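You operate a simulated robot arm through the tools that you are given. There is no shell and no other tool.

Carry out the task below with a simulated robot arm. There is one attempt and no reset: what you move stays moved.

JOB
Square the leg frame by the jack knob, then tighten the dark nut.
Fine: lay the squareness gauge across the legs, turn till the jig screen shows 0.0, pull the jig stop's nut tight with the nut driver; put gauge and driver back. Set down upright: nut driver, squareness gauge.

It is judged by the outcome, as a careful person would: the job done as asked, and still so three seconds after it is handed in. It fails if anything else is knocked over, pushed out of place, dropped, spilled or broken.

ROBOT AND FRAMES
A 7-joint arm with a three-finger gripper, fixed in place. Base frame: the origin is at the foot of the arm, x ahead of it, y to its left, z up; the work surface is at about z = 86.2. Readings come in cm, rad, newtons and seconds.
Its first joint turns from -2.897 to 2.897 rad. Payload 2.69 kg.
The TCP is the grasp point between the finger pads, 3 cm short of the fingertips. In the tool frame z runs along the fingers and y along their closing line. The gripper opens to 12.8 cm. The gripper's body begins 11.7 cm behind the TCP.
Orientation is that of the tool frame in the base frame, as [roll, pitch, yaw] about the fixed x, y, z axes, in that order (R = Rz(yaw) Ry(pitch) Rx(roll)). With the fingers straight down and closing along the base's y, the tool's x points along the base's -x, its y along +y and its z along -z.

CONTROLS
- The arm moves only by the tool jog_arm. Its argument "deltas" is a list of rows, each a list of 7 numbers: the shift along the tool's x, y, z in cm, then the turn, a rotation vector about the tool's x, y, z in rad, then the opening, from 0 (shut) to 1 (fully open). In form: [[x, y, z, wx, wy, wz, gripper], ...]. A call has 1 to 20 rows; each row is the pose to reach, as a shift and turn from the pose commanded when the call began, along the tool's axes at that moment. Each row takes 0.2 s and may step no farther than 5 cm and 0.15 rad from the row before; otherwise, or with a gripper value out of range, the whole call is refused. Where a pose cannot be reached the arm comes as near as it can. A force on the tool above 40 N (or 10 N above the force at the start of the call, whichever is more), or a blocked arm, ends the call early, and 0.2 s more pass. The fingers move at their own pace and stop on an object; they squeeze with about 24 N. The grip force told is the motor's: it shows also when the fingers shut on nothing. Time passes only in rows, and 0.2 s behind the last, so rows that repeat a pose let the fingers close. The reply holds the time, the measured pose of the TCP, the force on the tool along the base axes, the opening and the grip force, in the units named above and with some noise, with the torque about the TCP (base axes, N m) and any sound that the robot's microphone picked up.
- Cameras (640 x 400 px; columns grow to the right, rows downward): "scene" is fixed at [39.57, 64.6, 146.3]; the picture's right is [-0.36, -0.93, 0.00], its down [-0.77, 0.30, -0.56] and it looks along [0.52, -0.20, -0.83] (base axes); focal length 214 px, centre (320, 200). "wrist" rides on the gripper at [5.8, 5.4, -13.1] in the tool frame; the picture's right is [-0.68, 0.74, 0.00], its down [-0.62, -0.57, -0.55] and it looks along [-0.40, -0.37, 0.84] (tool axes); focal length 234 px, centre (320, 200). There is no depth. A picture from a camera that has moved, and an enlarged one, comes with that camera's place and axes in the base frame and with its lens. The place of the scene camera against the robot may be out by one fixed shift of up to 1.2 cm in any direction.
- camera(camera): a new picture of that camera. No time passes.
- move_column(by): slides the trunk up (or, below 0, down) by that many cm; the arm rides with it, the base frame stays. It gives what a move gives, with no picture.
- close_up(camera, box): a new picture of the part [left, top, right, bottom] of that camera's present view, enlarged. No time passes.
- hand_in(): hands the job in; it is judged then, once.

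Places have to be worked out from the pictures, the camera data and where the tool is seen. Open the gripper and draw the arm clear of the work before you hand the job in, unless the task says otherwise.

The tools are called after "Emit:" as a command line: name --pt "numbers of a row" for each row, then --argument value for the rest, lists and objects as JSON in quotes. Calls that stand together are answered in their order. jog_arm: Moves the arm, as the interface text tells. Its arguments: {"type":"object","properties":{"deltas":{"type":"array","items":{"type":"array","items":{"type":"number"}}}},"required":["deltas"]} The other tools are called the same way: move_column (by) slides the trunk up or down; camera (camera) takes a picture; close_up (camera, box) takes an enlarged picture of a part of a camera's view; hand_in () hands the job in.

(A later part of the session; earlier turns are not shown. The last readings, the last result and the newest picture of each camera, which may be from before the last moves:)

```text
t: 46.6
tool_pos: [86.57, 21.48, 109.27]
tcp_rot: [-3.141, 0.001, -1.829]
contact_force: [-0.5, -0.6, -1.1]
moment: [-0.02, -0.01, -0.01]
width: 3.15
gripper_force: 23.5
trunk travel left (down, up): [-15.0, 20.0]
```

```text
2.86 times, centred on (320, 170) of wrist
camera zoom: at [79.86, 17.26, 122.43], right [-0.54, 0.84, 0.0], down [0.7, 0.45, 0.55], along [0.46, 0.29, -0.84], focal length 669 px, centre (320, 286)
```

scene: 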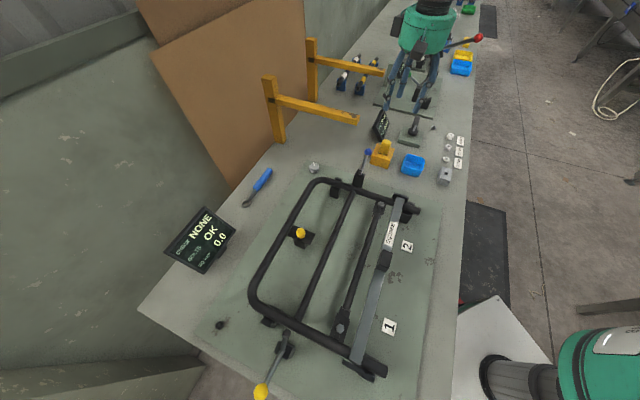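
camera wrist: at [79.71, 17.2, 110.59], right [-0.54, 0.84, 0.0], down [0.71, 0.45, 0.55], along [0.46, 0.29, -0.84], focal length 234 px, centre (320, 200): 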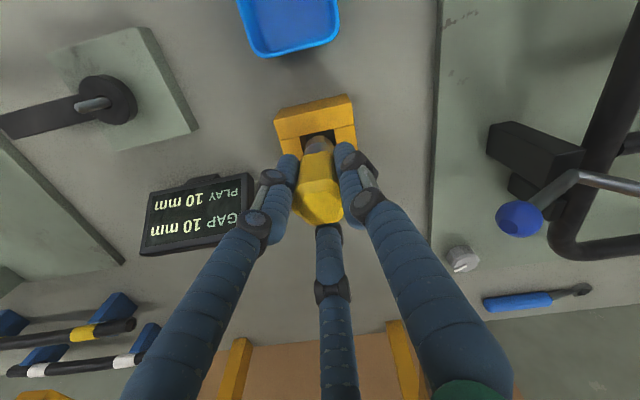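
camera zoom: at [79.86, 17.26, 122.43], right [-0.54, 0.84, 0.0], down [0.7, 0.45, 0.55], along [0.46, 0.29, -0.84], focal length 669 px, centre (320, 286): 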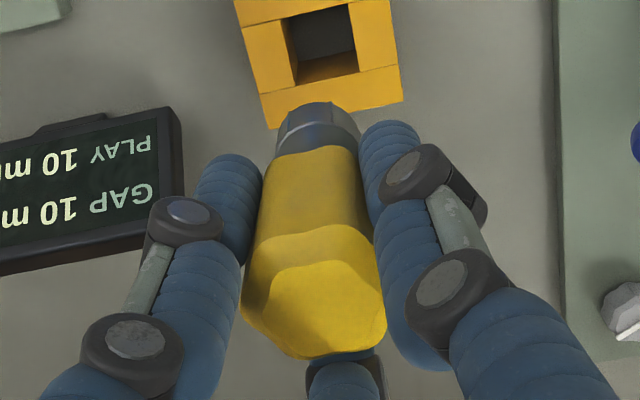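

The driver is clear: handle plus socket, about 7.5 cm long. I carry it high over the frame toward the dark nut, stopping short of it to locate the nut with the wrist camera.

Emit:
jog_arm --pt "-3.03 3.46 -0.6 0 0 -0.05 0" --pt "-6.06 6.92 -1.2 0 0 -0.1 0" --pt "-9.09 10.39 -1.8 0 0 -0.15 0" --pt "-12.1 13.85 -2.4 0 0 -0.2 0" --pt "-15.2 17.3 -3 0 0 -0.25 0" --pt "-18.2 20.8 -3.6 0 0 -0.3 0" --pt "-21.2 24.2 -4.2 0 0 -0.35 0" --pt "-24.25 27.7 -4.7 0 0 -0.4 0" --pt "-27 31 -4.7 0 0 -0.45 0" --pt "-29.7 34.3 -4.7 0 0 -0.5 0" --pt "-32.5 37.6 -4.7 0 0 -0.55 0" --pt "-35.2 40.9 -4.7 0 0 -0.6 0" --pt "-38 44.3 -4.7 0 0 -0.65 0" --pt "-40.7 47.6 -4.2 0 0 -0.7 0" --pt "-43.5 50.9 -3.5 0 0 -0.76 0" --pt "-46.2 54.2 -2.7 0 0 -0.83 0" --pt "-46.2 54.2 -2.7 0 0 -0.83 0"

Emit:
camera --camera "wrist"

Emit:
camera --camera "scene"

```text
t: 50.2
tool_pos: [46.15, 80.61, 112.01]
tcp_rot: [-3.139, -0.001, -0.998]
contact_force: [-0.9, 0.0, -0.6]
moment: [-0.09, -0.05, -0.02]
width: 3.15
gripper_force: 24.0
trunk travel left (down, up): [-15.0, 20.0]
```

```text
taken
camera wrist: at [44.65, 72.73, 125.15], right [-0.99, 0.17, 0.0], down [0.14, 0.82, 0.55], along [0.09, 0.54, -0.84], focal length 234 px, centre (320, 200)
```

wrist: 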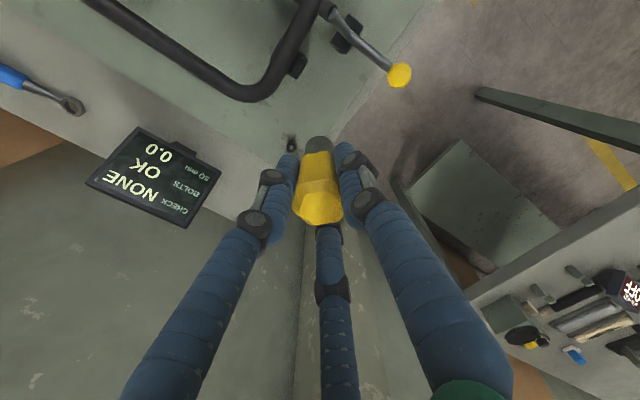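

```text
taken
```

scene: 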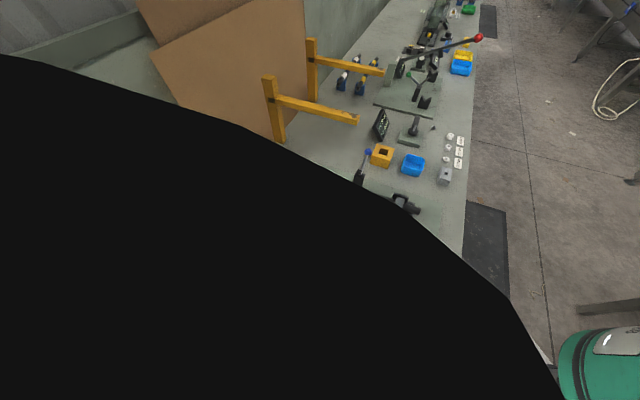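

The nut is visible next to the driver. I enlarge it.

Emit:
close_up --camera "wrist" --box '[260, 110, 340, 170]'

```text
6.67 times, centred on (300, 140) of wrist
camera zoom: at [44.65, 72.73, 125.15], right [-0.99, 0.17, 0.0], down [0.14, 0.82, 0.55], along [0.09, 0.54, -0.84], focal length 1561 px, centre (453, 600)
```

zoom: 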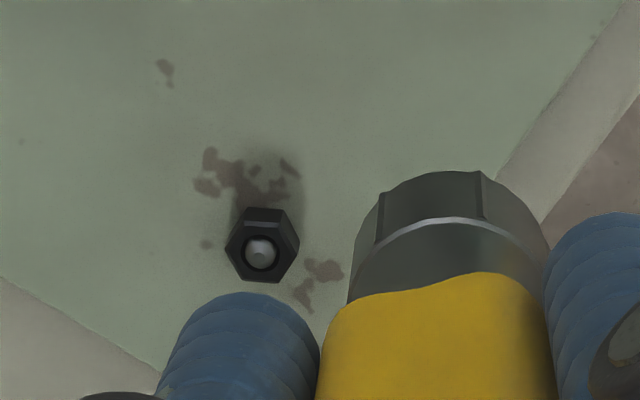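

I take a second look from another position to pin down the nut's axis.

Emit:
jog_arm --pt "-2.8 -0.5 2.5 0 0 0.03 0" --pt "-5.7 -1.1 5.5 0 0 0.077 0" --pt "-5.7 -1.1 5.5 0 0 0.077 0"

Emit:
camera --camera "wrist"

Emit:
close_up --camera "wrist" --box '[230, 95, 350, 185]'

```text
t: 51.0
tool_pos: [43.92, 85.95, 106.39]
tcp_rot: [3.141, 0.0, -1.077]
contact_force: [-0.1, 0.2, -1.4]
moment: [-0.09, 0.0, 0.0]
width: 3.09
gripper_force: 24.5
trunk travel left (down, up): [-15.0, 20.0]
```

```text
taken
camera wrist: at [41.88, 78.17, 119.55], right [-0.97, 0.25, 0.0], down [0.21, 0.81, 0.55], along [0.14, 0.53, -0.84], focal length 234 px, centre (320, 200)
```

wrist: 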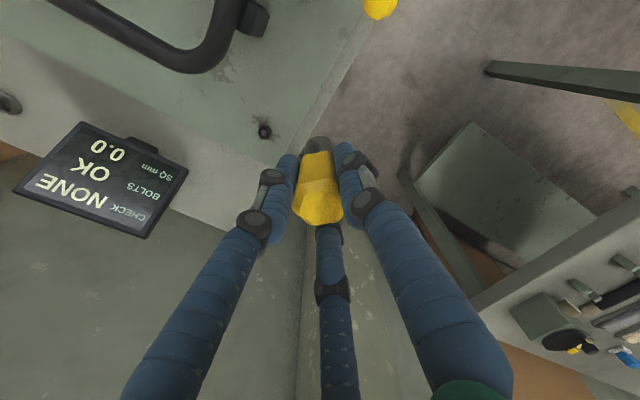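

```text
4.44 times, centred on (290, 140) of wrist
camera zoom: at [41.88, 78.17, 119.55], right [-0.97, 0.25, 0.0], down [0.21, 0.81, 0.55], along [0.14, 0.53, -0.84], focal length 1041 px, centre (453, 467)
```

zoom: 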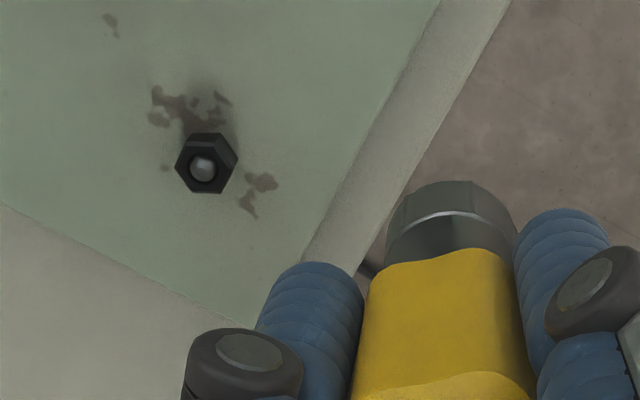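

Both views agree: nut top at (51.6, 85.63, 88.15). I move above it with the driver's hex aligned to the nut, then lower.

Emit:
jog_arm --pt "1.96 -3.3 2 0 0 0 0" --pt "3.92 -6.61 4 0 0 0 0" --pt "3.92 -6.61 6.4 0 0 0 0" --pt "3.92 -6.61 9.4 0 0 0 0" --pt "3.92 -6.61 9.4 0 0 0 0"

Emit:
camera --camera "wrist"

Emit:
close_up --camera "wrist" --box '[270, 100, 370, 180]'

Emit:
camera --camera "scene"

```text
t: 52.2
tool_pos: [51.68, 85.5, 96.99]
tcp_rot: [-3.142, -0.001, -1.078]
contact_force: [0.6, -0.3, -1.7]
moment: [-0.04, 0.01, -0.03]
width: 3.14
gripper_force: 24.3
trunk travel left (down, up): [-15.0, 20.0]
```

```text
taken
camera wrist: at [49.66, 77.83, 110.18], right [-0.97, 0.25, 0.0], down [0.21, 0.81, 0.55], along [0.14, 0.53, -0.84], focal length 234 px, centre (320, 200)
```

wrist: 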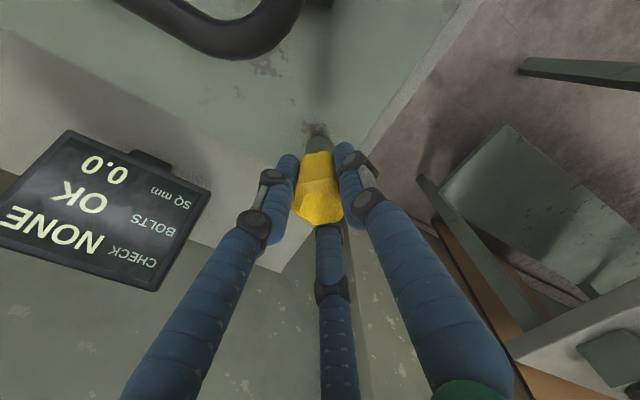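

```text
5.00 times, centred on (320, 140) of wrist
camera zoom: at [49.66, 77.83, 110.18], right [-0.97, 0.25, 0.0], down [0.21, 0.81, 0.55], along [0.14, 0.53, -0.84], focal length 1171 px, centre (320, 500)
```

zoom: 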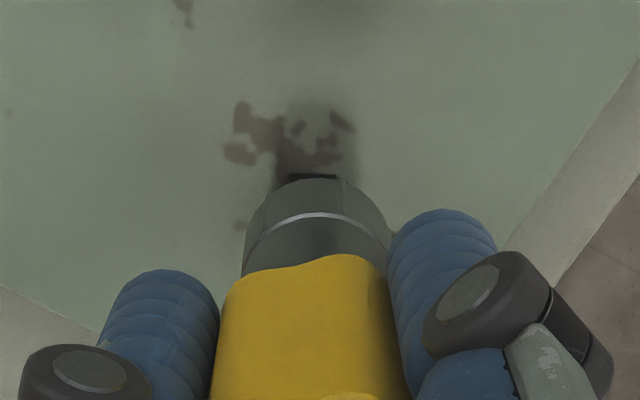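

```text
taken
```

scene: 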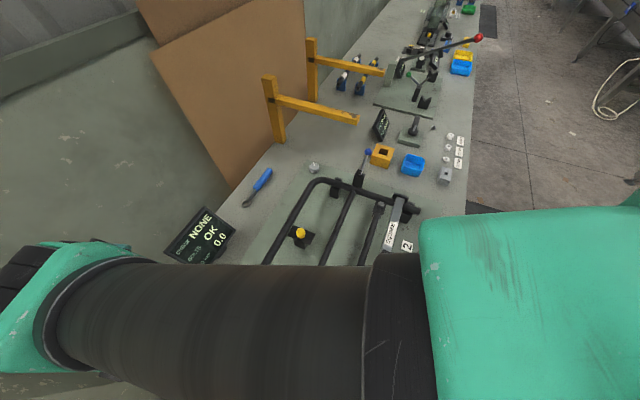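

Aligned above the nut. I lower in small steps, watching for contact.

Emit:
jog_arm --pt "-0.1 0 0.7 0 0 0 0" --pt "-0.1 0 1.4 0 0 0 0" --pt "-0.1 0 1.8 0 0 0 0" --pt "-0.1 0 2.1 0 0 0 0" --pt "-0.1 0 2.4 0 0 0 0" --pt "-0.1 0 2.6 0 0 0 0" --pt "-0.1 0 2.8 0 0 0 0" --pt "-0.1 0 3.0 0 0 0 0"

Emit:
close_up --camera "wrist" --box '[270, 100, 370, 180]'

```text
t: 54.0
tool_pos: [51.63, 85.4, 94.49]
tcp_rot: [-3.139, 0.003, -1.078]
contact_force: [3.2, 2.7, 23.3]
moment: [0.37, -0.41, -0.02]
width: 3.13
gripper_force: 24.1
trunk travel left (down, up): [-15.0, 20.0]
```

```text
5.00 times, centred on (320, 140) of wrist
camera zoom: at [49.46, 77.66, 107.61], right [-0.97, 0.25, 0.0], down [0.21, 0.81, 0.55], along [0.14, 0.53, -0.83], focal length 1171 px, centre (320, 500)
```

zoom: 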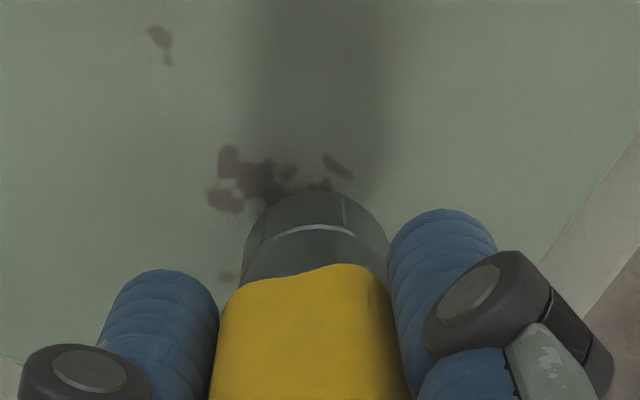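

Contact at 23 N right at nut-top height, with the moment showing the load on the +x+y side of the rim: the driver must shift about 0.2 cm that way. I lift slightly, shift, and lower again.

Emit:
jog_arm --pt "0 0 -0.6 0 0 0 0" --pt "-0.17 -0.2 -0.6 0 0 0 0" --pt "-0.17 -0.2 -0.6 0 0 0 0"

Emit:
jog_arm --pt "0 0 0.2 0 0 0 0" --pt "0 0 0.4 0 0 0 0" --pt "0 0 0.6 0 0 0 0" --pt "0 0 0.8 0 0 0 0" --pt "0 0 1.0 0 0 0 0" --pt "0 0 1.2 0 0 0 0" --pt "0 0 1.2 0 0 0 0"

```text
t: 54.8
tool_pos: [51.59, 85.68, 94.46]
tcp_rot: [3.141, -0.003, -1.08]
contact_force: [-1.4, -0.8, 2.2]
moment: [-0.07, 0.03, 0.04]
width: 3.09
gripper_force: 24.1
trunk travel left (down, up): [-15.0, 20.0]
```

```text
t: 56.4
tool_pos: [51.54, 85.64, 93.77]
tcp_rot: [-3.141, 0.003, -1.077]
contact_force: [5.2, 2.8, 22.4]
moment: [0.37, -0.52, -0.01]
width: 3.12
gripper_force: 23.9
trunk travel left (down, up): [-15.0, 20.0]
```

It went 0.7 cm lower. I check in the picture whether the socket is over the nut or the driver slid in the grip.

Emit:
close_up --camera "wrist" --box '[270, 100, 370, 180]'

Emit:
close_up --camera "wrist" --box '[270, 130, 370, 230]'

Emit:
camera --camera "scene"

```text
5.00 times, centred on (320, 140) of wrist
camera zoom: at [49.56, 77.91, 106.97], right [-0.97, 0.25, 0.0], down [0.21, 0.81, 0.55], along [0.14, 0.53, -0.83], focal length 1171 px, centre (320, 500)
```

zoom: 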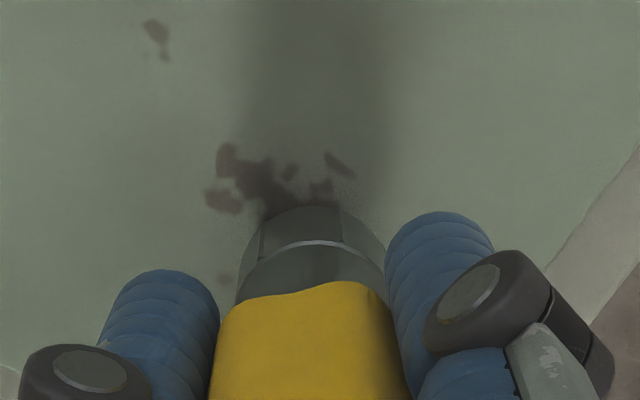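

```text
4.00 times, centred on (320, 180) of wrist
camera zoom: at [49.56, 77.91, 106.97], right [-0.97, 0.25, 0.0], down [0.21, 0.81, 0.55], along [0.14, 0.53, -0.83], focal length 937 px, centre (320, 280)
```

zoom: 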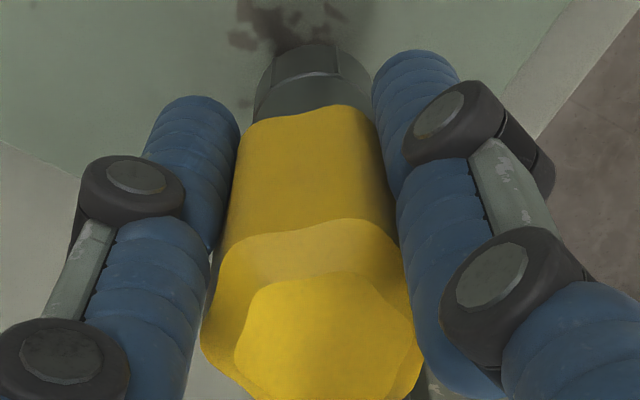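

```text
taken
```

scene: 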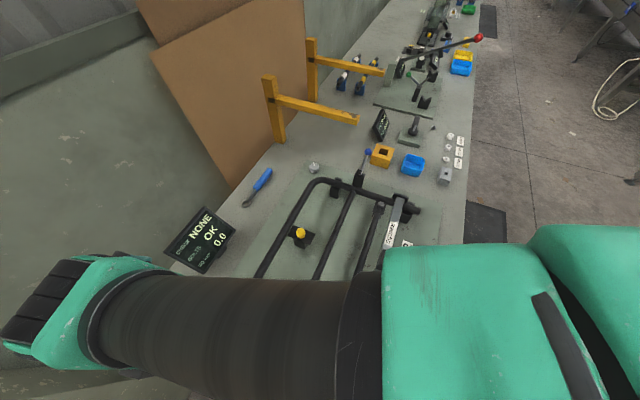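

The driver only slid up ≈1.2 cm in the grip; it is resting on the nut, not engaged. I lift and step aside so that nut and socket are seen together, to compare their hex angles.

Emit:
jog_arm --pt "0 0 -1.0 0 0 0 0" --pt "0 0 -2.6 0 0 0 0" --pt "-1.2 -1.1 -3.6 0 0 0 0" --pt "-2.4 -2.2 -3.6 0 0 0 0" --pt "-2.4 -2.2 -3.6 0 0 0 0"

Emit:
close_up --camera "wrist" --box '[280, 100, 360, 160]'

Emit:
close_up --camera "wrist" --box '[300, 110, 340, 140]'

```text
t: 57.6
tool_pos: [52.27, 88.78, 97.07]
tcp_rot: [3.141, -0.001, -1.079]
contact_force: [0.3, -0.2, -1.6]
moment: [0.0, 0.0, 0.01]
width: 3.11
gripper_force: 23.7
trunk travel left (down, up): [-15.0, 20.0]
```

```text
6.67 times, centred on (320, 130) of wrist
camera zoom: at [50.33, 81.1, 110.33], right [-0.97, 0.25, 0.0], down [0.21, 0.81, 0.55], along [0.14, 0.53, -0.84], focal length 1561 px, centre (320, 667)
```

zoom: 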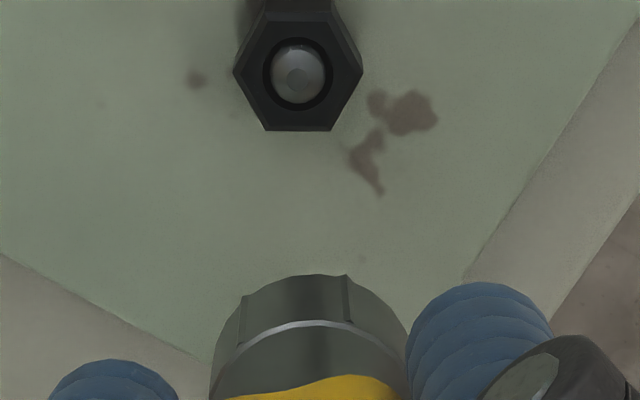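

```text
13.33 times, centred on (320, 125) of wrist
camera zoom: at [50.33, 81.1, 110.33], right [-0.97, 0.25, 0.0], down [0.21, 0.81, 0.55], along [0.14, 0.53, -0.84], focal length 3122 px, centre (320, 1200)
```

zoom: 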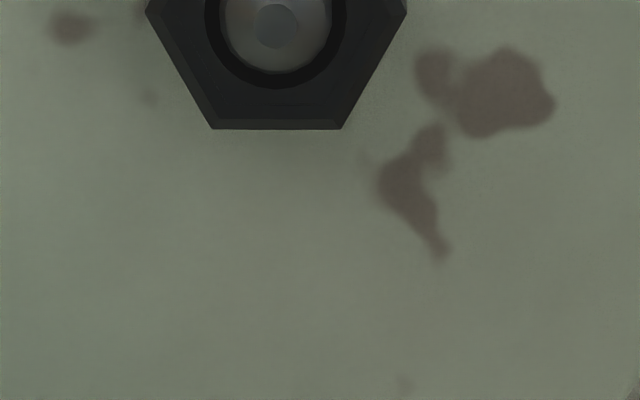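

Now it is clear: the nut's flat faces straight image-down while the socket's facet is rotated ≈12° to the left, and the nut lies slightly further in +x. I turn the driver +0.22 rad, re-centre, and lower gently.

Emit:
jog_arm --pt "1.2 0.9 0 0 0 0.11 0" --pt "2.47 1.8 0 0 0 0.22 0" --pt "2.47 1.8 1.5 0 0 0.22 0" --pt "2.47 1.8 2.6 0 0 0.22 0" --pt "2.47 1.8 2.6 0 0 0.22 0"

Emit:
close_up --camera "wrist" --box '[280, 110, 360, 170]'

```text
t: 58.8
tool_pos: [52.03, 85.73, 94.56]
tcp_rot: [3.142, 0.002, -1.298]
contact_force: [-0.1, -0.1, -1.4]
moment: [-0.01, -0.03, 0.01]
width: 3.1
gripper_force: 23.9
trunk travel left (down, up): [-15.0, 20.0]
```

```text
6.67 times, centred on (320, 140) of wrist
camera zoom: at [48.31, 78.64, 107.72], right [-0.89, 0.45, 0.0], down [0.38, 0.75, 0.55], along [0.25, 0.49, -0.84], focal length 1561 px, centre (320, 600)
```

zoom: 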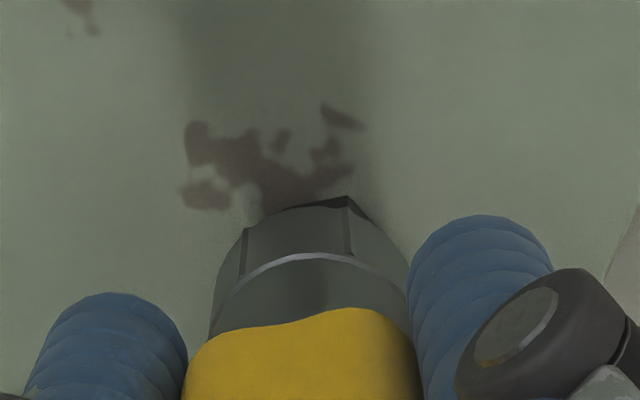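

Combining all views, the nut's axis is at about (51.86, 85.87) with its top nearer z 87.3, which also explains the contact moments. I shift the last 0.2 cm and lower gently.

Emit:
jog_arm --pt "-0.18 0.13 0 0 0 0 0" --pt "-0.18 0.13 0.3 0 0 0 0" --pt "-0.18 0.13 0.5 0 0 0 0" --pt "-0.18 0.13 0.7 0 0 0 0" --pt "-0.18 0.13 0.85 0 0 0 0" --pt "-0.18 0.13 1.0 0 0 0 0" --pt "-0.18 0.13 1.0 0 0 0 0"

Emit:
close_up --camera "wrist" --box '[280, 110, 360, 170]'

```text
t: 60.4
tool_pos: [51.84, 85.91, 93.49]
tcp_rot: [3.142, -0.002, -1.298]
contact_force: [0.4, -0.3, -0.7]
moment: [-0.03, 0.01, -0.01]
width: 3.11
gripper_force: 24.4
trunk travel left (down, up): [-15.0, 20.0]
```

```text
6.67 times, centred on (320, 140) of wrist
camera zoom: at [48.15, 78.81, 106.71], right [-0.89, 0.45, 0.0], down [0.38, 0.75, 0.55], along [0.25, 0.49, -0.84], focal length 1561 px, centre (320, 600)
```

zoom: 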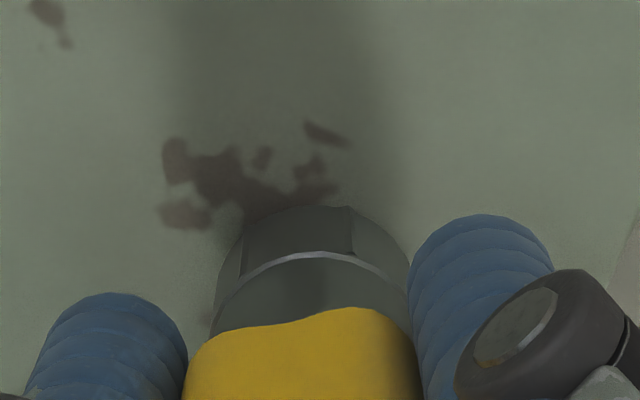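

No contact at 93.49, lower than before — the socket seems to be going over the nut. I continue down.

Emit:
jog_arm --pt "0 0 0.15 0 0 0 0" --pt "0 0 0.3 0 0 0 0" --pt "0 0 0.45 0 0 0 0" --pt "0 0 0.6 0 0 0 0" --pt "0 0 0.75 0 0 0 0" --pt "0 0 0.9 0 0 0 0" --pt "0 0 0.9 0 0 0 0"

Emit:
close_up --camera "wrist" --box '[280, 110, 360, 170]'

```text
t: 62.0
tool_pos: [51.84, 85.93, 92.97]
tcp_rot: [-3.137, 0.001, -1.298]
contact_force: [4.9, -4.6, 19.0]
moment: [-0.31, -0.27, -0.03]
width: 3.03
gripper_force: 24.2
trunk travel left (down, up): [-15.0, 20.0]
```

```text
6.67 times, centred on (320, 140) of wrist
camera zoom: at [48.16, 78.73, 106.12], right [-0.89, 0.45, 0.0], down [0.38, 0.74, 0.55], along [0.25, 0.49, -0.83], focal length 1561 px, centre (320, 600)
```

zoom: 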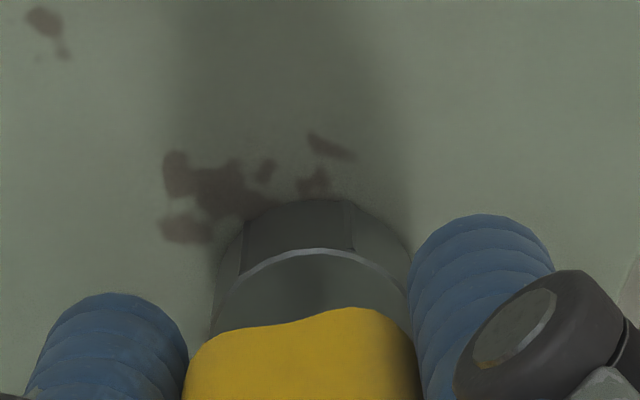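

It seated at 92.97 with firm contact and no slip. I ease the downward push and turn clockwise to test engagement via the torque.

Emit:
jog_arm --pt "0 0 -0.2 0 0 0 0" --pt "0 0 -0.2 0 0 0.08 0" --pt "0 0 -0.2 0 0 0.16 0" --pt "0 0 -0.2 0 0 0.24 0" --pt "0 0 -0.2 0 0 0.24 0"

Emit:
close_up --camera "wrist" --box '[280, 110, 360, 170]'

```text
t: 63.2
tool_pos: [51.85, 85.85, 93.02]
tcp_rot: [-3.141, 0.0, -1.539]
contact_force: [7.2, 4.6, 12.0]
moment: [0.25, -0.46, -0.02]
width: 3.06
gripper_force: 24.1
trunk travel left (down, up): [-15.0, 20.0]
```

```text
6.67 times, centred on (320, 140) of wrist
camera zoom: at [46.59, 79.82, 106.14], right [-0.76, 0.65, 0.0], down [0.55, 0.63, 0.55], along [0.36, 0.42, -0.84], focal length 1561 px, centre (320, 600)
```

zoom: 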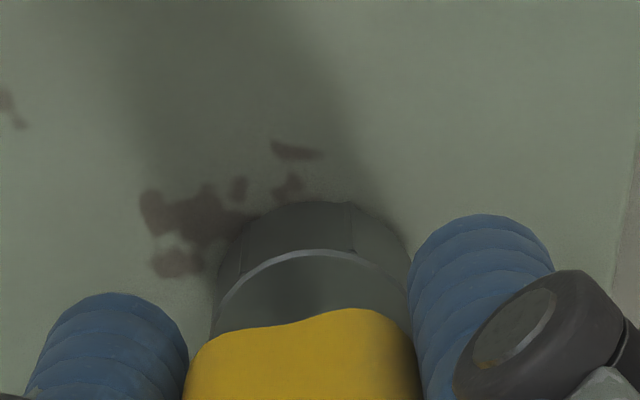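

The driver turned with no slip in the grip. I continue clockwise, watching torque and any sound.

Emit:
jog_arm --pt "0 0 0 0 0 0.1 0" --pt "0 0 0 0 0 0.2 0" --pt "0 0 0 0 0 0.3 0" --pt "0 0 0 0 0 0.4 0" --pt "0 0 0 0 0 0.5 0" --pt "0 0 0 0 0 0.6 0" --pt "0 0 0 0 0 0.6 0"

Emit:
close_up --camera "wrist" --box '[270, 100, 370, 230]'

Emit:
camera --camera "scene"

```text
t: 64.8
tool_pos: [51.83, 85.84, 92.97]
tcp_rot: [3.141, 0.0, -2.138]
contact_force: [5.4, 7.2, 12.6]
moment: [0.51, -0.33, -0.02]
width: 3.09
gripper_force: 23.8
trunk travel left (down, up): [-15.0, 20.0]
```

```text
3.08 times, centred on (320, 165) of wrist
camera zoom: at [44.08, 83.81, 106.1], right [-0.26, 0.97, 0.0], down [0.81, 0.21, 0.55], along [0.53, 0.14, -0.84], focal length 720 px, centre (320, 308)
```

zoom: 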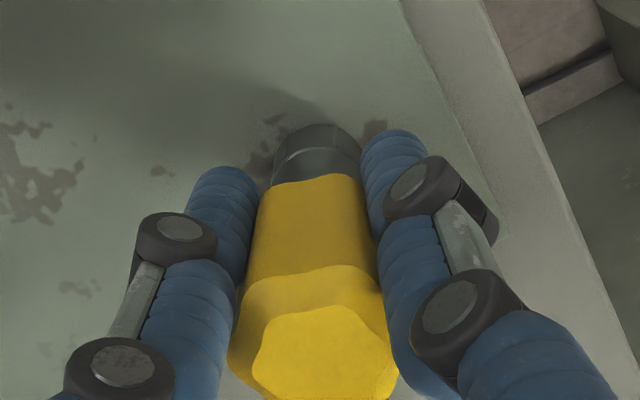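

```text
taken
```

scene: 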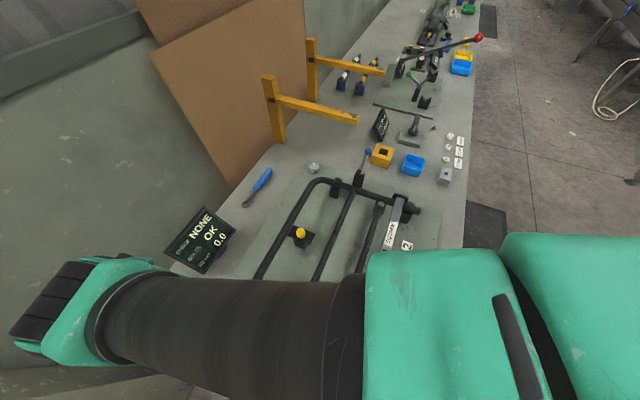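

Still low torque; screen stays 0.0. I keep turning clockwise.

Emit:
jog_arm --pt "0 0 0 0 0 0.1 0" --pt "0 0 0 0 0 0.2 0" --pt "0 0 0 0 0 0.3 0" --pt "0 0 0 0 0 0.4 0" --pt "0 0 0 0 0 0.5 0" --pt "0 0 0 0 0 0.6 0" --pt "0 0 0 0 0 0.7 0" --pt "0 0 0 0 0 0.8 0" --pt "0 0 0 0 0 0.8 0"

Emit:
close_up --camera "wrist" --box '[270, 100, 370, 230]'

```text
t: 66.8
tool_pos: [51.76, 85.96, 92.88]
tcp_rot: [3.141, 0.001, -2.94]
contact_force: [7.1, 10.9, 9.3]
moment: [0.62, -0.35, 0.03]
width: 3.04
gripper_force: 23.6
trunk travel left (down, up): [-15.0, 20.0]
```

```text
3.08 times, centred on (320, 165) of wrist
camera zoom: at [44.94, 89.94, 106.06], right [0.51, 0.86, 0.0], down [0.72, -0.43, 0.55], along [0.47, -0.28, -0.84], focal length 720 px, centre (320, 308)
```

zoom: 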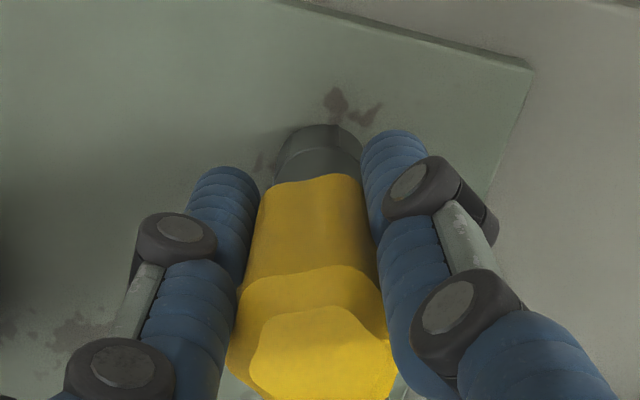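

The nut seems to descend slightly (z 93.02 → 92.88). I relieve the side force and keep turning.

Emit:
jog_arm --pt "-0.1 0.1 0 0 0 0.1 0" --pt "-0.1 0.1 0 0 0 0.2 0" --pt "-0.1 0.1 0 0 0 0.3 0" --pt "-0.1 0.1 0 0 0 0.4 0" --pt "-0.1 0.1 0 0 0 0.5 0" --pt "-0.1 0.1 0 0 0 0.6 0" --pt "-0.1 0.1 0 0 0 0.7 0" --pt "-0.1 0.1 0 0 0 0.8 0" --pt "-0.1 0.1 0 0 0 0.8 0"

Emit:
close_up --camera "wrist" --box '[270, 100, 370, 230]'

```text
t: 68.8
tool_pos: [51.83, 86.07, 92.98]
tcp_rot: [-3.141, 0.0, 2.544]
contact_force: [-0.8, 3.6, 3.6]
moment: [0.21, 0.07, 0.25]
width: 3.05
gripper_force: 24.3
trunk travel left (down, up): [-15.0, 20.0]
```

```text
3.08 times, centred on (320, 165) of wrist
camera zoom: at [50.0, 93.68, 106.05], right [0.97, 0.23, 0.0], down [0.19, -0.81, 0.55], along [0.13, -0.53, -0.84], focal length 720 px, centre (320, 308)
```

zoom: 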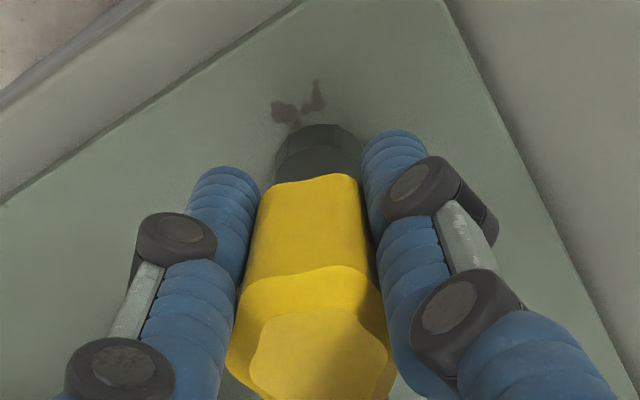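

A reaction torque (0.25 N m) appears — the nut is coming tight. I continue in small steps.

Emit:
jog_arm --pt "0 0 0.05 0 0 0.08 0" --pt "0 0 0.05 0 0 0.16 0" --pt "0 0 0.05 0 0 0.24 0" --pt "0 0 0.05 0 0 0.24 0"

Emit:
close_up --camera "wrist" --box '[270, 100, 370, 230]'

```text
t: 69.8
tool_pos: [51.92, 85.95, 92.78]
tcp_rot: [-3.141, -0.001, 2.303]
contact_force: [-0.6, 1.3, 5.0]
moment: [0.13, 0.07, 0.32]
width: 3.07
gripper_force: 23.9
trunk travel left (down, up): [-15.0, 20.0]
```

```text
3.08 times, centred on (320, 165) of wrist
camera zoom: at [51.92, 93.89, 106.04], right [1.0, -0.01, 0.0], down [-0.01, -0.84, 0.55], along [-0.01, -0.55, -0.84], focal length 720 px, centre (320, 308)
```

zoom: 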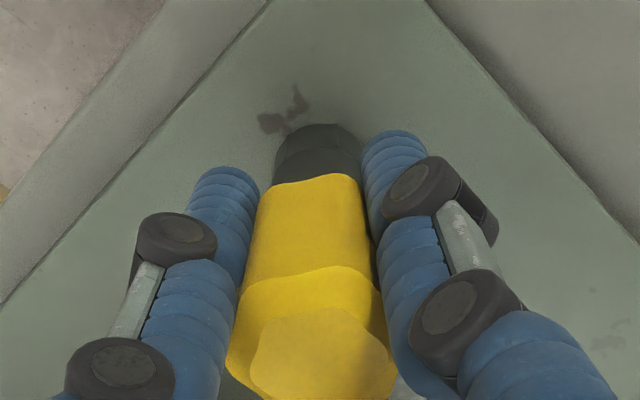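

Torque still rising (0.32). I carry on turning.

Emit:
jog_arm --pt "0 0 0.05 0 0 0.08 0" --pt "0 0 0.05 0 0 0.16 0" --pt "0 0 0.05 0 0 0.24 0" --pt "0 0 0.05 0 0 0.32 0" --pt "0 0 0.05 0 0 0.4 0" --pt "0 0 0.05 0 0 0.4 0"

Emit:
close_up --camera "wrist" --box '[270, 100, 370, 230]'

```text
t: 71.2
tool_pos: [51.97, 85.92, 92.75]
tcp_rot: [-3.141, 0.0, 1.905]
contact_force: [5.4, 0.3, 7.9]
moment: [0.04, -0.27, 0.42]
width: 3.07
gripper_force: 24.1
trunk travel left (down, up): [-15.0, 20.0]
```

```text
3.08 times, centred on (320, 165) of wrist
camera zoom: at [55.01, 93.19, 105.99], right [0.92, -0.4, 0.0], down [-0.33, -0.77, 0.55], along [-0.22, -0.5, -0.84], focal length 720 px, centre (320, 308)
```

zoom: 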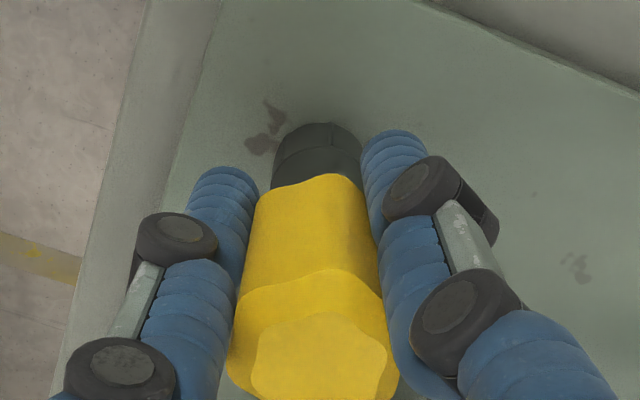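

Torque 0.42 N m and climbing; I keep turning until it stands firm.

Emit:
jog_arm --pt "-0.05 0 0.03 0 0 0.1 0" --pt "-0.05 0 0.03 0 0 0.2 0" --pt "-0.05 0 0.03 0 0 0.3 0" --pt "-0.05 0 0.03 0 0 0.4 0" --pt "-0.05 0 0.03 0 0 0.5 0" --pt "-0.05 0 0.03 0 0 0.5 0"

Emit:
close_up --camera "wrist" --box '[270, 100, 370, 230]'

```text
t: 72.6
tool_pos: [51.96, 85.97, 92.68]
tcp_rot: [-3.141, -0.001, 1.403]
contact_force: [2.0, 1.5, 6.3]
moment: [0.09, -0.12, 0.64]
width: 3.19
gripper_force: 24.3
trunk travel left (down, up): [-15.0, 20.0]
```

```text
3.08 times, centred on (320, 165) of wrist
camera zoom: at [58.07, 90.76, 105.9], right [0.61, -0.79, 0.0], down [-0.66, -0.51, 0.55], along [-0.43, -0.34, -0.84], focal length 720 px, centre (320, 308)
```

zoom: 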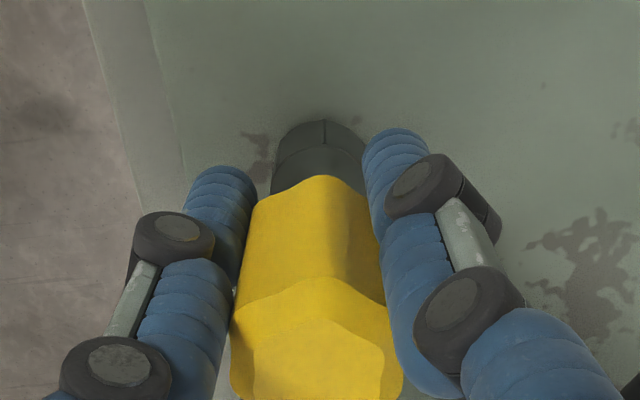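

Torque is 0.64 N m and the handle is starting to turn slightly within the fingers, so the nut resists firmly. I take one more small step to see whether it still yields.

Emit:
jog_arm --pt "0 0 0 0 0 0.06 0" --pt "0 0 0 0 0 0.12 0" --pt "0 0 0 0 0 0.12 0"

Emit:
close_up --camera "wrist" --box '[270, 100, 370, 230]'

```text
t: 73.4
tool_pos: [51.89, 86.17, 92.67]
tcp_rot: [-3.142, 0.0, 1.285]
contact_force: [-0.4, -4.3, 6.9]
moment: [-0.23, 0.0, 0.74]
width: 3.23
gripper_force: 24.3
trunk travel left (down, up): [-15.0, 20.0]
```

```text
3.08 times, centred on (320, 165) of wrist
camera zoom: at [58.63, 90.01, 105.89], right [0.52, -0.86, 0.0], down [-0.72, -0.43, 0.55], along [-0.47, -0.28, -0.84], focal length 720 px, centre (320, 308)
```

zoom: 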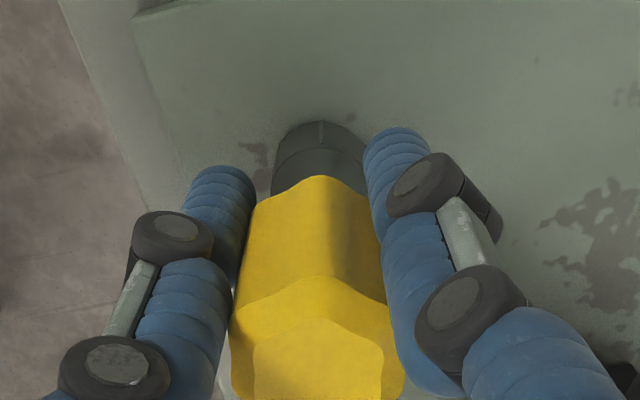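

Torque is still rising (0.74). I continue in small steps until it saturates.

Emit:
jog_arm --pt "0 0 0 0 0 0.06 0" --pt "0 0 0 0 0 0.12 0" --pt "0 0 0 0 0 0.18 0" --pt "0 0 0 0 0 0.18 0"

Emit:
close_up --camera "wrist" --box '[270, 100, 370, 230]'

```text
t: 74.4
tool_pos: [52.8, 85.54, 92.7]
tcp_rot: [-3.127, -0.003, 1.162]
contact_force: [-6.0, -1.4, -1.7]
moment: [-0.1, 0.2, 0.36]
width: 3.81
gripper_force: 24.2
out of reach, approached as far as the arm can: row 2, 3, 4
trunk travel left (down, up): [-15.0, 20.0]
```

```text
3.08 times, centred on (320, 165) of wrist
camera zoom: at [60.15, 88.64, 105.83], right [0.41, -0.91, -0.01], down [-0.76, -0.34, 0.56], along [-0.51, -0.22, -0.83], focal length 720 px, centre (320, 308)
```

zoom: 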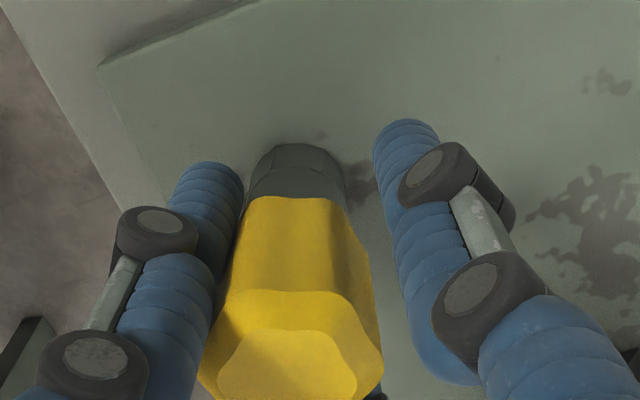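

The wrist ran into its joint limit and the hand moved sideways. I turn back to the last reachable pose at once.

Emit:
jog_arm --pt "0 0 0 0 0 -0.09 0" --pt "0 0 0 0 0 -0.18 0" --pt "0 0 0 0 0 -0.22 0" --pt "0 0 0 0 0 -0.22 0"

Emit:
camera --camera "wrist"

Emit:
close_up --camera "wrist" --box '[270, 100, 370, 230]'

```text
t: 75.4
tool_pos: [52.89, 85.58, 92.77]
tcp_rot: [-3.126, -0.009, 1.383]
contact_force: [4.8, 3.2, -1.3]
moment: [0.18, -0.34, 0.01]
width: 3.77
gripper_force: 23.6
trunk travel left (down, up): [-15.0, 20.0]
```

```text
taken
camera wrist: at [59.26, 90.21, 105.95], right [0.6, -0.8, -0.01], down [-0.66, -0.51, 0.55], along [-0.45, -0.32, -0.83], focal length 234 px, centre (320, 200)
```

wrist: 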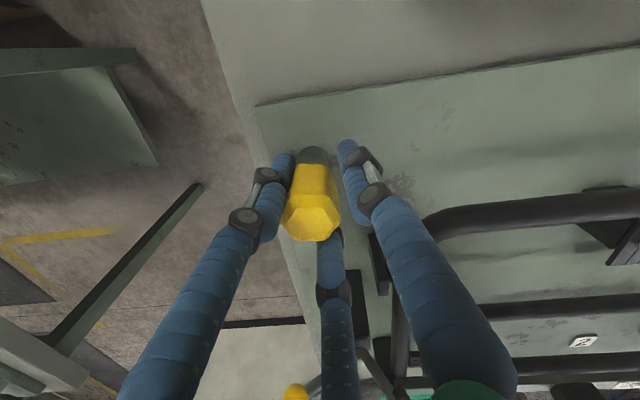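

```text
3.08 times, centred on (320, 165) of wrist
camera zoom: at [59.26, 90.21, 105.95], right [0.6, -0.8, -0.01], down [-0.66, -0.51, 0.55], along [-0.45, -0.32, -0.83], focal length 720 px, centre (320, 308)
```

zoom: 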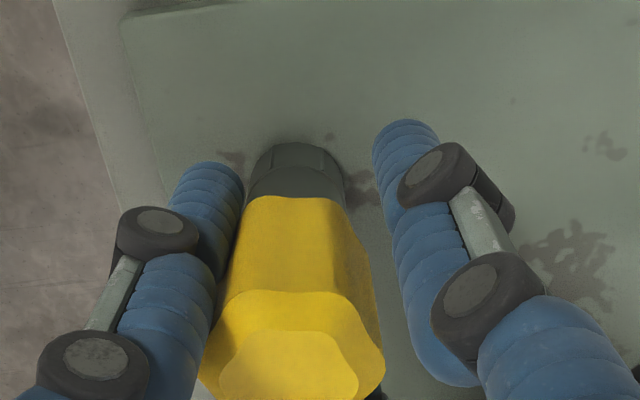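

The driver stayed on the nut while the hand was displaced ~0.9 cm. I open gently, leaving the driver standing on the nut, then rise clear and re-grip with a fresh wrist range.

Emit:
jog_arm --pt "0 0 0 0 0 0 0.33" --pt "0 0 0 0 0 0 0.4" --pt "0 0 0 0 0 0 0.5" --pt "0 0 0 0 0 0 0.6" --pt "0 0 0 0 0 0 0.6"

Emit:
camera --camera "wrist"

Emit:
close_up --camera "wrist" --box '[250, 100, 390, 260]'

```text
t: 76.6
tool_pos: [52.74, 85.58, 92.76]
tcp_rot: [-3.127, -0.004, 1.385]
contact_force: [-0.9, 1.4, -0.2]
moment: [0.03, -0.01, 0.0]
width: 7.66
gripper_force: 0.0
trunk travel left (down, up): [-15.0, 20.0]
```

```text
taken
camera wrist: at [59.21, 90.18, 105.89], right [0.6, -0.8, -0.01], down [-0.66, -0.5, 0.55], along [-0.45, -0.32, -0.83], focal length 234 px, centre (320, 200)
```

wrist: 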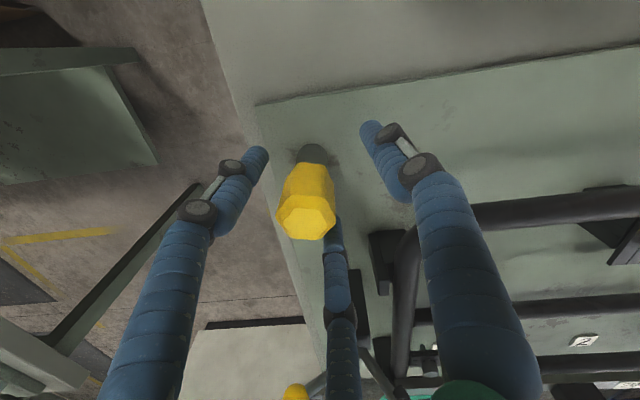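

```text
2.50 times, centred on (320, 180) of wrist
camera zoom: at [59.21, 90.18, 105.89], right [0.6, -0.8, -0.01], down [-0.66, -0.5, 0.55], along [-0.45, -0.32, -0.83], focal length 585 px, centre (320, 250)
```

zoom: 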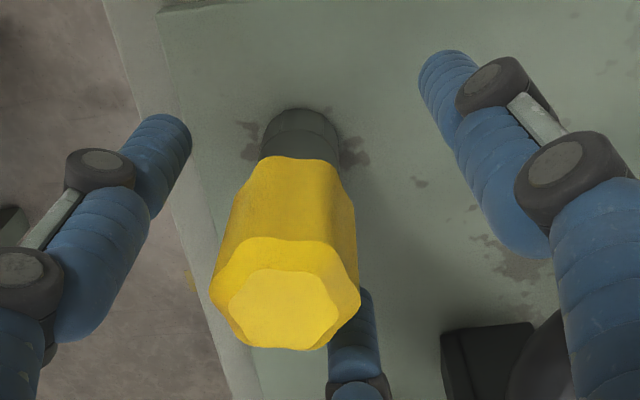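

The driver stands freely on the nut. I rise straight up clear of it and look.

Emit:
jog_arm --pt "0 0 -1 0 0 0 0.6" --pt "0 0 -3 0 0 0 0.6" --pt "0 0 -6 0 0 0 0.6" --pt "0 0 -10 0 0 0 0.6" --pt "0 0 -13 0 0 0 0.6" --pt "0 0 -13 0 0 0 0.6"

Emit:
camera --camera "wrist"

Emit:
close_up --camera "wrist" --box '[260, 70, 380, 190]'

Emit:
camera --camera "scene"

```text
t: 78.0
tool_pos: [53.08, 85.44, 105.88]
tcp_rot: [-3.127, -0.005, 1.386]
contact_force: [-0.5, 0.0, -0.1]
moment: [0.01, -0.05, 0.02]
width: 7.68
gripper_force: 0.1
trunk travel left (down, up): [-15.0, 20.0]
```

```text
taken
camera wrist: at [59.31, 90.03, 118.94], right [0.6, -0.8, -0.01], down [-0.66, -0.5, 0.55], along [-0.45, -0.32, -0.83], focal length 234 px, centre (320, 200)
```

wrist: 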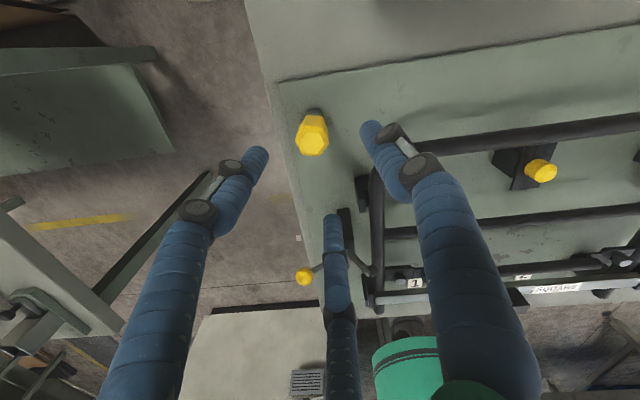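

```text
3.33 times, centred on (320, 130) of wrist
camera zoom: at [59.31, 90.03, 118.94], right [0.6, -0.8, -0.01], down [-0.66, -0.5, 0.55], along [-0.45, -0.32, -0.83], focal length 781 px, centre (320, 433)
```

zoom: 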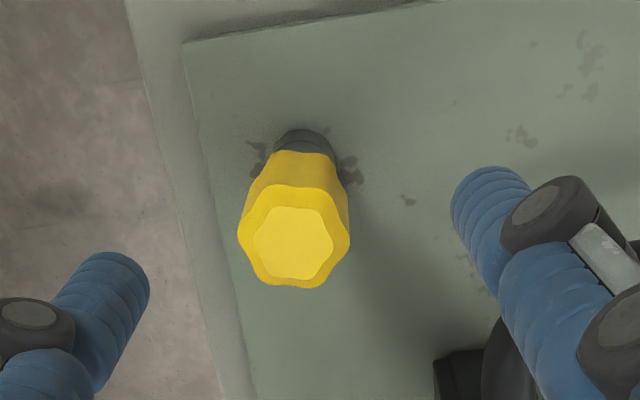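

```text
taken
```

scene: 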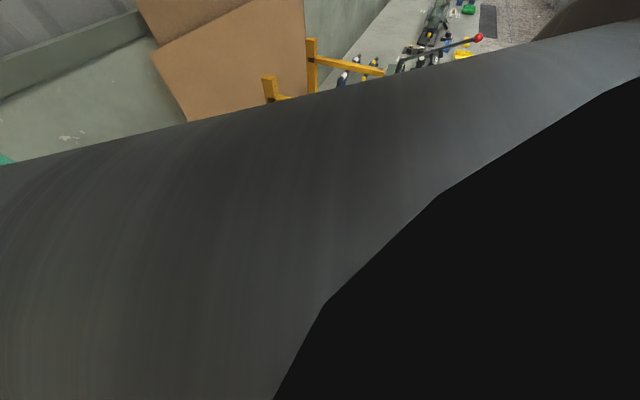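

The driver stands upright on the nut at ≈(51.93, 85.96). I level the tool, centre it, then unwind the wrist to yaw ≈ -2.05 so the fingers meet the flats with turning range ahead.

Emit:
jog_arm --pt "0.15 -0.6 0 -0.007 -0.002 0 0.6" --pt "0.29 -1.23 0 -0.0146 -0.005 0 0.6" --pt "0.29 -1.23 0 -0.0146 -0.005 0 0.6"

Emit:
jog_arm --pt "0 0 0 0 0 -0.1425 0.6" --pt "0 0 0 0 0 -0.285 0.6" --pt "0 0 0 0 0 -0.4275 0.6" --pt "0 0 0 0 0 -0.57 0.6" --pt "0 0 0 0 0 -0.7125 0.6" --pt "0 0 0 0 0 -0.855 0.6" --pt "0 0 0 0 0 -0.9975 0.6" --pt "0 0 0 0 0 -1.14 0.6" --pt "0 0 0 0 0 -1.2825 0.6" --pt "0 0 0 0 0 -1.425 0.6" --pt "0 0 0 0 0 -1.5675 0.6" --pt "0 0 0 0 0 -1.71 0.6" --pt "0 0 0 0 0 -1.8525 0.6" --pt "0 0 0 0 0 -1.995 0.6" --pt "0 0 0 0 0 -2.1375 0.6" --pt "0 0 0 0 0 -2.28 0.6" --pt "0 0 0 0 0 -2.4225 0.6" --pt "0 0 0 0 0 -2.565 0.6" --pt "0 0 0 0 0 -2.7075 0.6" --pt "0 0 0 0 0 -2.85 0.6"

Emit:
camera --camera "wrist"

Emit:
close_up --camera "wrist" --box '[260, 90, 380, 210]'

```text
t: 78.8
tool_pos: [51.91, 85.95, 105.82]
tcp_rot: [3.139, 0.0, 1.385]
contact_force: [0.3, 0.8, 0.6]
moment: [0.0, -0.03, 0.0]
width: 7.67
gripper_force: 0.0
trunk travel left (down, up): [-15.0, 20.0]
```

```text
t: 83.0
tool_pos: [51.75, 85.92, 105.8]
tcp_rot: [-3.14, 0.001, -2.048]
contact_force: [0.6, 0.0, -0.4]
moment: [-0.01, 0.01, -0.01]
width: 7.63
gripper_force: 0.2
trunk travel left (down, up): [-15.0, 20.0]
```

```text
taken
camera wrist: at [44.21, 83.22, 118.92], right [-0.34, 0.94, 0.0], down [0.78, 0.29, 0.55], along [0.52, 0.19, -0.84], focal length 234 px, centre (320, 200)
```

wrist: 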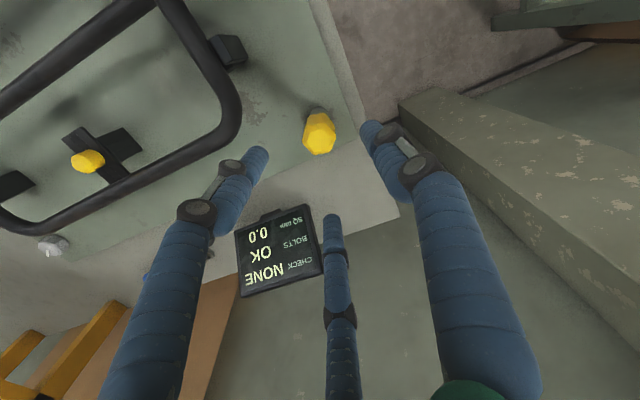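

```text
3.33 times, centred on (320, 150) of wrist
camera zoom: at [44.21, 83.22, 118.92], right [-0.34, 0.94, 0.0], down [0.78, 0.29, 0.55], along [0.52, 0.19, -0.84], focal length 781 px, centre (320, 367)
```

zoom: 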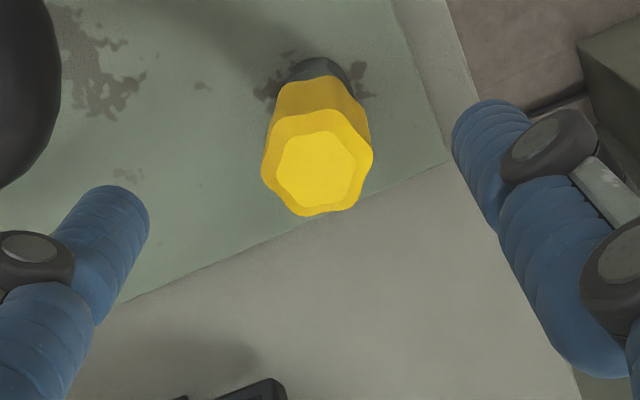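

SQ still 0.0, and the hex sits square to the fingers. I descend over the driver and grip it at its original grip height.

Emit:
jog_arm --pt "0 0 4 0 0 0 0.6" --pt "0 0 7 0 0 0 0.6" --pt "0 0 9 0 0 0 0.6" --pt "0 0 9 0 0 0 0.6"

Emit:
camera --camera "wrist"

```text
t: 84.0
tool_pos: [51.77, 86.14, 96.72]
tcp_rot: [-3.14, 0.001, -2.049]
contact_force: [0.2, 0.6, -0.2]
moment: [-0.01, -0.02, 0.03]
width: 7.65
gripper_force: 0.0
trunk travel left (down, up): [-15.0, 20.0]
```

```text
taken
camera wrist: at [44.21, 83.28, 109.89], right [-0.34, 0.94, 0.0], down [0.78, 0.29, 0.55], along [0.52, 0.19, -0.84], focal length 234 px, centre (320, 200)
```

wrist: 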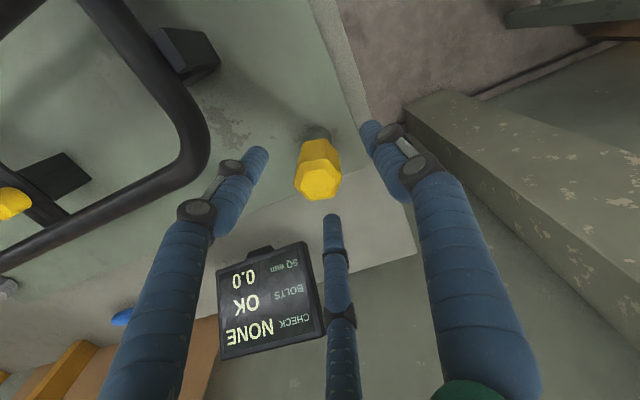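

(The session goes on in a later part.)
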